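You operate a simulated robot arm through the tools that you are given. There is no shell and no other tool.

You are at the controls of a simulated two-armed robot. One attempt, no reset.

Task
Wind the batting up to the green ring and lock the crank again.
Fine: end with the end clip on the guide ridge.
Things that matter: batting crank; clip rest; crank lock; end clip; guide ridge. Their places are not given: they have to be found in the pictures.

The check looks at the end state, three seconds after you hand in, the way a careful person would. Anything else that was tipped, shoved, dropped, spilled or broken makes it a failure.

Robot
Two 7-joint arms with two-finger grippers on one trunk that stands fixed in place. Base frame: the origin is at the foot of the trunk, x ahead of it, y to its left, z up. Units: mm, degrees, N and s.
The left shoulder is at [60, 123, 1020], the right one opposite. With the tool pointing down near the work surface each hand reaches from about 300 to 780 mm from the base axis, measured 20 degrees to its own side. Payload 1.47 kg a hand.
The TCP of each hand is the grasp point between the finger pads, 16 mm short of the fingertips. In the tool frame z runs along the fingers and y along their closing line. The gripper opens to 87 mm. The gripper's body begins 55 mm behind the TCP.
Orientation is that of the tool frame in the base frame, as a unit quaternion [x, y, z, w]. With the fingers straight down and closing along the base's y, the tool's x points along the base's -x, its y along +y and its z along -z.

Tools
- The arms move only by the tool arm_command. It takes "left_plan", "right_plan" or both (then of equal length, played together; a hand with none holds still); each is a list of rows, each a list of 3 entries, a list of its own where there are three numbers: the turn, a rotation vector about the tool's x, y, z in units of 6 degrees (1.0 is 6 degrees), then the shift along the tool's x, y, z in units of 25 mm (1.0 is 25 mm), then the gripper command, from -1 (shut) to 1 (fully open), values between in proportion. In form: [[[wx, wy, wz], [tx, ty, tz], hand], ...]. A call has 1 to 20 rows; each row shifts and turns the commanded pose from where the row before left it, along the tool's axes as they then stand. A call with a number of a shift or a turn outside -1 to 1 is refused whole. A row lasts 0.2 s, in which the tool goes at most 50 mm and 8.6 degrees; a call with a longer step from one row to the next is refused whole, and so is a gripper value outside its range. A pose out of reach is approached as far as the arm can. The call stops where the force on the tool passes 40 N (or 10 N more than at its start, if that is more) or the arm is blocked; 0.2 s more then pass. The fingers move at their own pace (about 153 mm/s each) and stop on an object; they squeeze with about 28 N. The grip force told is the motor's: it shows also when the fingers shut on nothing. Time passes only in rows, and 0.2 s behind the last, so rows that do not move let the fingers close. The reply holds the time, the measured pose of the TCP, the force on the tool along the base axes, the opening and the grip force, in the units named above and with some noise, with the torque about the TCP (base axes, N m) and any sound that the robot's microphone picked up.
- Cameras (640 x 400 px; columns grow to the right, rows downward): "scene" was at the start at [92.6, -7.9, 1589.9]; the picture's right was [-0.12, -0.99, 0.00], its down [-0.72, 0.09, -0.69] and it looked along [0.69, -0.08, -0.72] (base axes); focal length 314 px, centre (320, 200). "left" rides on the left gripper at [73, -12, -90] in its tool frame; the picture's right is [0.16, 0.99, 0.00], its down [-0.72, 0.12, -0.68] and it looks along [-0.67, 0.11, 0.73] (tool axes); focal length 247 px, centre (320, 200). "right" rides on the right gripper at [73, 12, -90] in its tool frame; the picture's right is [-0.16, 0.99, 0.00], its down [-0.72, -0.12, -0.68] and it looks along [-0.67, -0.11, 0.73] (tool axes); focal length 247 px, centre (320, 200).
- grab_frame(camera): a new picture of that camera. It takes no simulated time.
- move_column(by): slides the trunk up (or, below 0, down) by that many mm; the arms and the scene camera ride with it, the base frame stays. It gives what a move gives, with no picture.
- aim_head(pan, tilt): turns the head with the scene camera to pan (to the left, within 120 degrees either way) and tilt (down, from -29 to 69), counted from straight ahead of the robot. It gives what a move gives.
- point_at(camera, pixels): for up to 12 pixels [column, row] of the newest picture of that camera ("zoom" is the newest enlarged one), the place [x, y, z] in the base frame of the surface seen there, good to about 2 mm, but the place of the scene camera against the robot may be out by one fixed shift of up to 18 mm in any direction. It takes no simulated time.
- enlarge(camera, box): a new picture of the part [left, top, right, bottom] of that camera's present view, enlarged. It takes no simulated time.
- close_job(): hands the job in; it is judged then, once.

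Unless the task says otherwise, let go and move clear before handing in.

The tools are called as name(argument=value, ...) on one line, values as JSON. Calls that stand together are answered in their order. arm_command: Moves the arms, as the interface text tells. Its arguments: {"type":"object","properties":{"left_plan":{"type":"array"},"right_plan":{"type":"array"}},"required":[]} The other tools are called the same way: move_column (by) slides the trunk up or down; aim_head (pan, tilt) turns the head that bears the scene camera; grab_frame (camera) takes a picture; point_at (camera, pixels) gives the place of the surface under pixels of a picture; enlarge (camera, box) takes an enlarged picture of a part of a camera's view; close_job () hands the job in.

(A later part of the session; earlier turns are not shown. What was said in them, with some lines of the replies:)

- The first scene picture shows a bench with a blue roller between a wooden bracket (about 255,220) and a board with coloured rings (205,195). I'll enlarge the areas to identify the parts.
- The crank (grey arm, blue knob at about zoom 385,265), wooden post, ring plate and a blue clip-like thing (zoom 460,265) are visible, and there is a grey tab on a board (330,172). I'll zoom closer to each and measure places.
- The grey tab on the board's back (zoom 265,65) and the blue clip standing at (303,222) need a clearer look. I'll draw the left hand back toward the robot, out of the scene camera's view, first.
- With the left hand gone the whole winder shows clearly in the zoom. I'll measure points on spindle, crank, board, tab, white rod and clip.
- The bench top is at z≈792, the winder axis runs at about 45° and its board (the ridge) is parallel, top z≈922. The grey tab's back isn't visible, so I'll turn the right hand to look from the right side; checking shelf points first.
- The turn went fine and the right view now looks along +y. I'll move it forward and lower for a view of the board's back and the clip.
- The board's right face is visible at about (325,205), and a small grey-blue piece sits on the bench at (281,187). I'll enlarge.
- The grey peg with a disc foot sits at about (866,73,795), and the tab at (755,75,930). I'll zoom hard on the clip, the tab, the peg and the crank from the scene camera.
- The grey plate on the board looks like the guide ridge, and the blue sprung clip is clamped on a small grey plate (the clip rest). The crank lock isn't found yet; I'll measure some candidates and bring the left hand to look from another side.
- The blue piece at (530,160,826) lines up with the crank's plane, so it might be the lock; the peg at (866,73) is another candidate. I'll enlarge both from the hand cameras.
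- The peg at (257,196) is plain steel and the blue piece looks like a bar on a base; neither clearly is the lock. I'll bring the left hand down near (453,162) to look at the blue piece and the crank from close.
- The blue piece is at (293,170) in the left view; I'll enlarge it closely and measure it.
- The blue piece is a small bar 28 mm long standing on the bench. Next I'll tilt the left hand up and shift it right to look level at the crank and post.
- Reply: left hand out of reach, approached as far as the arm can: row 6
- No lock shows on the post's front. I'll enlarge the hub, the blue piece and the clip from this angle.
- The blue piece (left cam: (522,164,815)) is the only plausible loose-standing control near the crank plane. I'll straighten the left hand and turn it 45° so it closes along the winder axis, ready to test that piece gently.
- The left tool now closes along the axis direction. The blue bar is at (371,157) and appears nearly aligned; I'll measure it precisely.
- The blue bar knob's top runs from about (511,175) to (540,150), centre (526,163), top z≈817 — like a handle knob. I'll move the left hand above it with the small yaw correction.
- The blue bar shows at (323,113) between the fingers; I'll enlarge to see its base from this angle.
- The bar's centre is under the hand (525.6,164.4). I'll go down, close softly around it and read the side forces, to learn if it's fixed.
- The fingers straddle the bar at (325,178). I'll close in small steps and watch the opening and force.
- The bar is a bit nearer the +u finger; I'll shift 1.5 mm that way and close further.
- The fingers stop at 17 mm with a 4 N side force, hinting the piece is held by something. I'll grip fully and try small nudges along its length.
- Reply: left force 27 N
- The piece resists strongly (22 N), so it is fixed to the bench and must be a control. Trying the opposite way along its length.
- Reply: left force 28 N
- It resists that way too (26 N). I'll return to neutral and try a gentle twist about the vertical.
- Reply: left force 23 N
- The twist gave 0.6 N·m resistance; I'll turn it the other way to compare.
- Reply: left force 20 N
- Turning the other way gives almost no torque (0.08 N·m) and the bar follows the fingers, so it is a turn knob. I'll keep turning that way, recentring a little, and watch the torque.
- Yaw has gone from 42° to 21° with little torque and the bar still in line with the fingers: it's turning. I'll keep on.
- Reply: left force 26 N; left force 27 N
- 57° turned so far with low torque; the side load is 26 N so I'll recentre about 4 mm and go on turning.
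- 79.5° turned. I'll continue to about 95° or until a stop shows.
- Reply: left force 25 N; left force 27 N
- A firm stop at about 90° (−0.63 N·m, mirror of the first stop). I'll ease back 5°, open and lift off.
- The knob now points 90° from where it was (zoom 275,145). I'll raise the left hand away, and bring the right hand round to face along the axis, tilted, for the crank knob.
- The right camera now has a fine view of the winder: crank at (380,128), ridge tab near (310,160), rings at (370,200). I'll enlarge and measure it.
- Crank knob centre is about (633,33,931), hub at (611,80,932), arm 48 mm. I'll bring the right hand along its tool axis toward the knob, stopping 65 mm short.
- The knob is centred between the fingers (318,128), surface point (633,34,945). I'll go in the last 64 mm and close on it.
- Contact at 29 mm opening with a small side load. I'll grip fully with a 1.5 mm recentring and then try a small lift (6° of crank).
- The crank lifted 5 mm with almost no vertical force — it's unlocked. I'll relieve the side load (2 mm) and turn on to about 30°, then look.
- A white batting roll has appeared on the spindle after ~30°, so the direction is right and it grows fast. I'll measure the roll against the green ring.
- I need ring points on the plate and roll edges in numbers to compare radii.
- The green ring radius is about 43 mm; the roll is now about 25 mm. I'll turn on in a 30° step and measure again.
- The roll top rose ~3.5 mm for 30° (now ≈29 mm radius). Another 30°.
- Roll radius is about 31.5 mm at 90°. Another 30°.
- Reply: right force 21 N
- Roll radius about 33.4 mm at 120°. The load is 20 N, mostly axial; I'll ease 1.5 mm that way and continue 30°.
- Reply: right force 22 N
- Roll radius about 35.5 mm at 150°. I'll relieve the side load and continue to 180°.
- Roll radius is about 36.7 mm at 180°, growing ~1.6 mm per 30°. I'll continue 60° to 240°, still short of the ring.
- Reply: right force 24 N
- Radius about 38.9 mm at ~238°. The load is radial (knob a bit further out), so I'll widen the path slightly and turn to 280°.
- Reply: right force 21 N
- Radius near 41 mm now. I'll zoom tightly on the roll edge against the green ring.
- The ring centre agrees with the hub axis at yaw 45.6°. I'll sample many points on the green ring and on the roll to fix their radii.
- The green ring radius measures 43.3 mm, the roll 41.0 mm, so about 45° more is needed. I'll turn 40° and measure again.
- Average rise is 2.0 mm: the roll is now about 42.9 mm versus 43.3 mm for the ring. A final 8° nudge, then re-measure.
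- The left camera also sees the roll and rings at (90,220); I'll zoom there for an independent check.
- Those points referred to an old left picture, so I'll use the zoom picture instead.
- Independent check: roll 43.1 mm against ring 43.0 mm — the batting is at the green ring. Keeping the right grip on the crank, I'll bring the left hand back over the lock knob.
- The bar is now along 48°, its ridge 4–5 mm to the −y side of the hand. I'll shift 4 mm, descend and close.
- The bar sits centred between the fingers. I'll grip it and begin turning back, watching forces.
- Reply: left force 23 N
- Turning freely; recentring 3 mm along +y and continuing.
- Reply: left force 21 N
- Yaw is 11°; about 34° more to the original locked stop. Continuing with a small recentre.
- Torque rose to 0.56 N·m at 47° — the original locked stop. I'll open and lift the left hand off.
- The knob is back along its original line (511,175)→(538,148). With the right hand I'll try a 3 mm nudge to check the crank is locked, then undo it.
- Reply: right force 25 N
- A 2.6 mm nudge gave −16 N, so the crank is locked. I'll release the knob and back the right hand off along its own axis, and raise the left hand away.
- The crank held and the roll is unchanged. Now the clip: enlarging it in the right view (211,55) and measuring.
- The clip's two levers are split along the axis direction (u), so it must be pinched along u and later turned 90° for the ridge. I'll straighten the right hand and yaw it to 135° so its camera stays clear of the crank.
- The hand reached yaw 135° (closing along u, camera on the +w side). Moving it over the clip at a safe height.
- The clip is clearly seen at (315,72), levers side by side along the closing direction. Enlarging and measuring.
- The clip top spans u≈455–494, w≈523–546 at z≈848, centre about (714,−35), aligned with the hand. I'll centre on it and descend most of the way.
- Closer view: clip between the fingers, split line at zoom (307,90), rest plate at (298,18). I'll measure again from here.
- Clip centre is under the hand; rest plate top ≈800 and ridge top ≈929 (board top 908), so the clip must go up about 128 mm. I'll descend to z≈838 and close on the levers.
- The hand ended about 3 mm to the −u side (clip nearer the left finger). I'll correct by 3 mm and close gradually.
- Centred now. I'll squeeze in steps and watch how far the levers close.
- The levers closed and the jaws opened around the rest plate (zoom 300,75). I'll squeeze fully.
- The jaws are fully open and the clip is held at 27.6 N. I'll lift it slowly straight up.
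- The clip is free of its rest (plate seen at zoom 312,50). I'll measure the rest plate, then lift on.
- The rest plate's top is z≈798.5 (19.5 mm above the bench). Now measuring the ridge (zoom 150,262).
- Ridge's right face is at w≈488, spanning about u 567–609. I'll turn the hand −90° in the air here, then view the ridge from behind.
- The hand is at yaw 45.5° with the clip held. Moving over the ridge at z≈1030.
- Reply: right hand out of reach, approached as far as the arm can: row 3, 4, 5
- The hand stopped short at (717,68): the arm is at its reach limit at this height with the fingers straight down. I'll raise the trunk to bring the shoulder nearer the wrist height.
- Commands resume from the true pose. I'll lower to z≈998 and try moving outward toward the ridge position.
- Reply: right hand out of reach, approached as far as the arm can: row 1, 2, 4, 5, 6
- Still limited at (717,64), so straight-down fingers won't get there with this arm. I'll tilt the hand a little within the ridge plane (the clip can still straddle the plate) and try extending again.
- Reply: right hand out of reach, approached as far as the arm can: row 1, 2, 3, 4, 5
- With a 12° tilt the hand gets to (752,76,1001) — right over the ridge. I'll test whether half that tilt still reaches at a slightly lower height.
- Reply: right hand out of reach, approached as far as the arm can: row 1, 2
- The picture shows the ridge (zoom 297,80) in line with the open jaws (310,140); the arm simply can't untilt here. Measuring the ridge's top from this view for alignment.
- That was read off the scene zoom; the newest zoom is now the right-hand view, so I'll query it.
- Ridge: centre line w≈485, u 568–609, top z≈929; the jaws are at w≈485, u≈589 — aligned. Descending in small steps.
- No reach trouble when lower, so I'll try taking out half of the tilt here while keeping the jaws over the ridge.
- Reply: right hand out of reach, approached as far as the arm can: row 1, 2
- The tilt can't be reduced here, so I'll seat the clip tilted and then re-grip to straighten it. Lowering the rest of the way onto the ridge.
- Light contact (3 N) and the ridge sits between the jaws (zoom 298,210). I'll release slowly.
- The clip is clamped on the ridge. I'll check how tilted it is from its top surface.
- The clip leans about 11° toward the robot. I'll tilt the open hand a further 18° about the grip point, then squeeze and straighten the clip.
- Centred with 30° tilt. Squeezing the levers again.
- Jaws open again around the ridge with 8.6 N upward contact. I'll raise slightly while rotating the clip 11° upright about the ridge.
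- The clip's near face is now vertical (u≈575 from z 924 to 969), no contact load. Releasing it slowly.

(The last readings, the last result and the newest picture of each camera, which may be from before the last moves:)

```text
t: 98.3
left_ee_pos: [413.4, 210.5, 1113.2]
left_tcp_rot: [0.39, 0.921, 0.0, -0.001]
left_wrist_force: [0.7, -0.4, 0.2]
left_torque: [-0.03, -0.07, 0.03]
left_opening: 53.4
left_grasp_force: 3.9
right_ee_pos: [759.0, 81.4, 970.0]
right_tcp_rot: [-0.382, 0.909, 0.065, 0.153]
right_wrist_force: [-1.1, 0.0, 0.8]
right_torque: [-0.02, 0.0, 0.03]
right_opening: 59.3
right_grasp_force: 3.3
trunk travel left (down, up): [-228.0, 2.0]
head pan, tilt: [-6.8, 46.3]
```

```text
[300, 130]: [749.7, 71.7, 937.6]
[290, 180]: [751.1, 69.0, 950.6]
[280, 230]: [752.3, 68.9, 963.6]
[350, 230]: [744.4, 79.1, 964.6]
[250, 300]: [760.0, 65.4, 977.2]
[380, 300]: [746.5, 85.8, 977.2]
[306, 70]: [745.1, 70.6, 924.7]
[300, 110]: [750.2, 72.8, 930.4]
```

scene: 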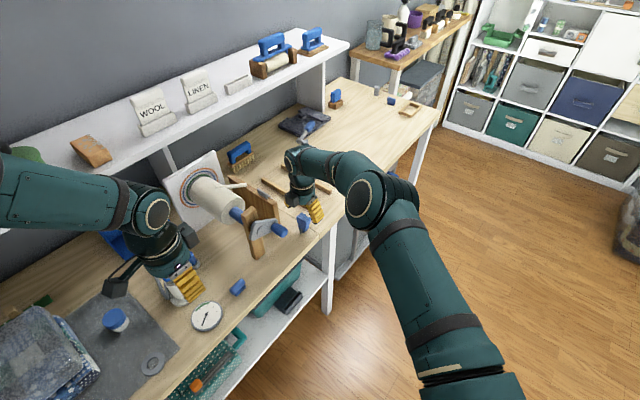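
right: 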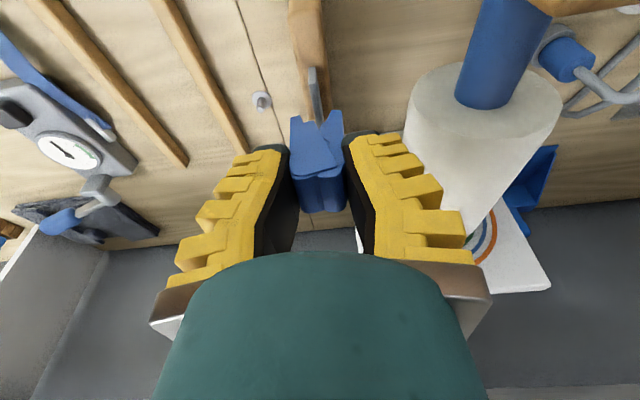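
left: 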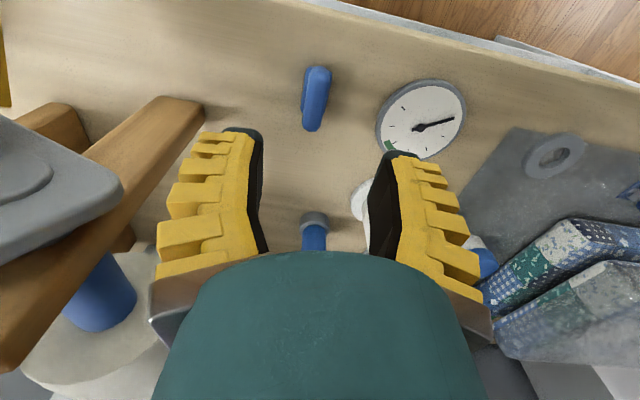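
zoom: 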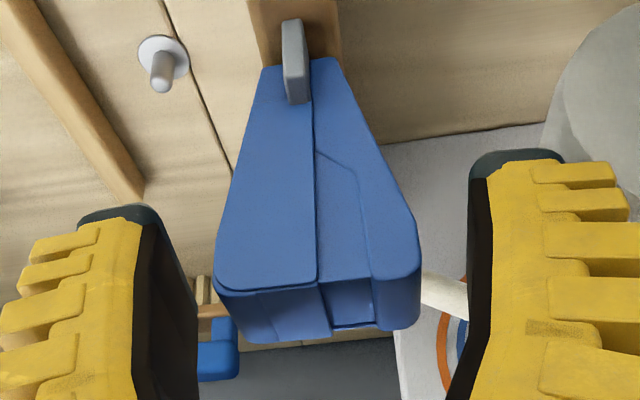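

The clip is upright and clamped on the ridge, fingers clear. I'll withdraw the right hand along its own axis.

arm_command(right_plan=[[[0, 0, 0], [0, 0, -0.5], 0.25], [[0, 0, 0], [0, 0, -0.8], 0.25], [[0, 0, 0], [0, 0, -1], 0.25], [[0, 0, 0], [0, 0, -1], 0.25], [[0, 0, 0], [0, 0, -1], 0.25], [[0, 0, 0], [0, -0.8, -0.6], 0.25], [[0, 0, 0], [0.6, -1, 0], 0.25], [[0, 0, 0], [0.8, -1, 0], 0.25], [[0, 0, 0], [1, -1, 0], 0.25], [[0, 0, 0], [1, -1, 0], 0.25], [[0, 0, 0], [1, -1, 0], 0.25], [[0, 0, 0], [1, -0.5, 0], 0.25]])

grab_frame(camera="scene")

enlarge(camera="scene", box=[170, 150, 320, 270])

grab_frame(camera="right")

```text
t: 100.9
left_ee_pos: [412.8, 210.7, 1112.6]
left_tcp_rot: [0.39, 0.921, 0.0, 0.001]
left_wrist_force: [0.2, 0.3, 0.2]
left_torque: [-0.04, -0.02, 0.0]
left_opening: 53.3
left_grasp_force: 3.8
right_ee_pos: [753.6, -148.3, 1042.3]
right_tcp_rot: [-0.383, 0.909, 0.065, 0.153]
right_wrist_force: [0.0, -0.3, -0.5]
right_torque: [0.0, -0.02, 0.01]
right_opening: 59.4
right_grasp_force: 3.3
trunk travel left (down, up): [-228.0, 2.0]
head pan, tilt: [-6.8, 46.3]
```

```text
taken
```

scene: 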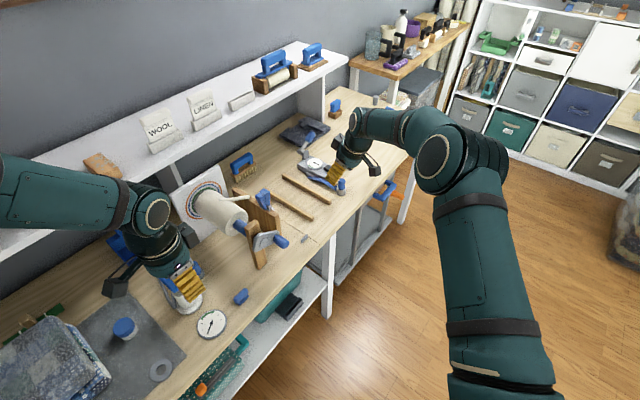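

```text
3.33 times, centred on (245, 210) of scene
```

zoom: 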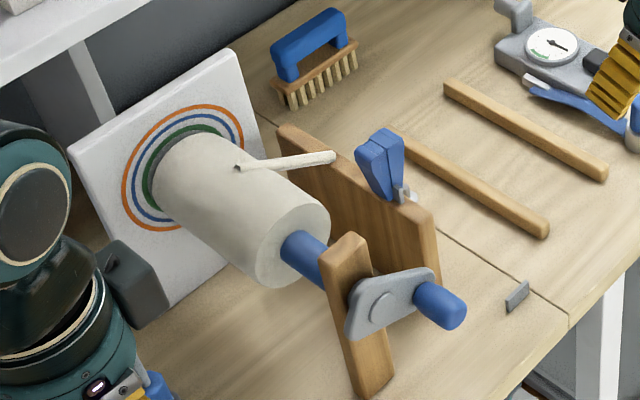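

```text
taken
```

right: 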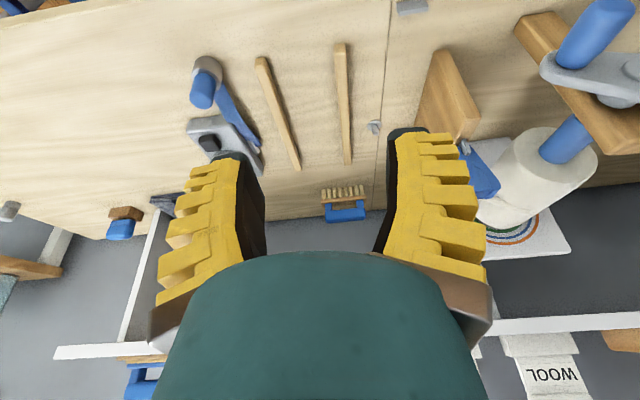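

Both hands are clear, the clip stands on the ridge (zoom 380,165), and the lock knob is at (241,297). Last close checks of clip, lock and roll before handing in.

enlarge(camera="scene", box=[245, 180, 285, 215])

enlarge(camera="scene", box=[220, 278, 262, 315])

enlarge(camera="scene", box=[185, 170, 255, 240])

point_at(camera="zoom", pixels=[[250, 150], [300, 150], [300, 200], [350, 200], [250, 200], [350, 250], [300, 250], [400, 250]])

```text
11.43 times, centred on (265, 198) of scene
```

zoom: 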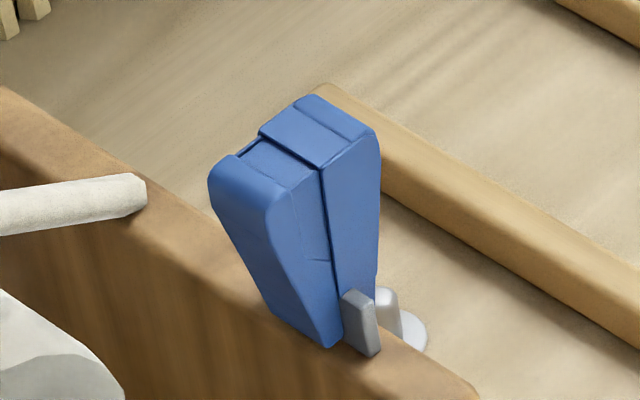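

```text
10.81 times, centred on (241, 296) of scene
```

zoom: 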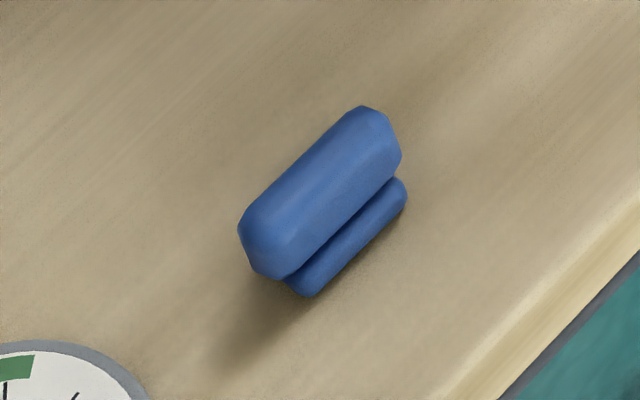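

```text
5.71 times, centred on (220, 205) of scene
```

zoom: 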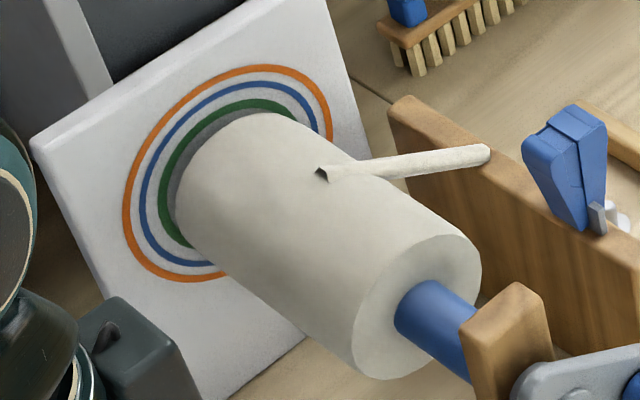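

```text
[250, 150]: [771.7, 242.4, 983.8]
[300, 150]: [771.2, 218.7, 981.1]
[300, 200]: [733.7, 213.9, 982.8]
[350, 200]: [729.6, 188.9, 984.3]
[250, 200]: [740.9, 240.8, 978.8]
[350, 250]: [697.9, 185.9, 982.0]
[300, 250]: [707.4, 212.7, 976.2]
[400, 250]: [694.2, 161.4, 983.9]
```

The clip and lock look right. The roll reads ~42.2 mm here; I'll re-measure the ring in this same view to be sure it still matches.

point_at(camera="zoom", pixels=[[285, 109], [262, 103], [240, 105], [218, 114], [200, 127], [183, 148], [170, 172], [164, 195], [165, 215], [172, 233], [180, 241], [191, 138]])

point_at(camera="zoom", pixels=[[220, 160], [260, 170], [280, 220], [320, 220], [340, 230], [270, 250], [320, 280], [380, 230], [420, 260], [230, 180], [290, 180], [380, 250]])

```text
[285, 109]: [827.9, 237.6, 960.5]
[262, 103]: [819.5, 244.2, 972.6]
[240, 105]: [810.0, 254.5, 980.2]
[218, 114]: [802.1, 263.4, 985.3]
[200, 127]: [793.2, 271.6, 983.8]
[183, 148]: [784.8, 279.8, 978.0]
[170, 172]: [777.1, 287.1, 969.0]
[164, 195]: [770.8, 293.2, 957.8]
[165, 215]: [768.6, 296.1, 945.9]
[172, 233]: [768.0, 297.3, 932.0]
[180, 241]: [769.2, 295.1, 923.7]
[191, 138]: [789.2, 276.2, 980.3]
```

```text
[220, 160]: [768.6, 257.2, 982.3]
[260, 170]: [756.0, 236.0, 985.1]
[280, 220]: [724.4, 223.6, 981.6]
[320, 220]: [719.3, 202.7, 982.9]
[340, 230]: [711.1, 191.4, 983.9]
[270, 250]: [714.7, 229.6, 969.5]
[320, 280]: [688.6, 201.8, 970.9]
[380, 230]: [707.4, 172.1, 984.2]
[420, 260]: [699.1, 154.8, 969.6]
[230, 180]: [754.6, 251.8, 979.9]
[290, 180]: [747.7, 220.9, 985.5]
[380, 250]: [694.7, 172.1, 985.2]
```

The roll and the green ring measure the same in this view, within about 1 mm. The lock knob is back at its locked stop, the clip stands clamped on the ridge, and both hands are clear. Handing in.

close_job()

```text
The job is handed in.
```

The batting is wound to the green ring, the crank is locked again, and the end clip is clamped on the guide ridge. I've handed the job in; no verdict has come back.

- **Winding:** The roll measured about 43 mm in radius, against about 43 mm for the green ring. I checked this from the scene camera and the left hand camera. In the last check before handing in they still matched to within about 1 mm.
- **Lock:** The crank lock turned out to be the blue bar knob on the bench in front of the crank. I held the crank while turning the knob back to its original stop. A small nudge on the crank then met firm resistance.
- **Clip:** The right arm could only reach the ridge with the hand tilted, so the clip first went on leaning about 11°. I re-gripped it and straightened it. It now stands upright near the middle of the ridge, with its jaws overlapping the ridge by roughly 9 mm.

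Both hands were empty and clear when I handed in. In the last pictures nothing else on the bench looked moved.
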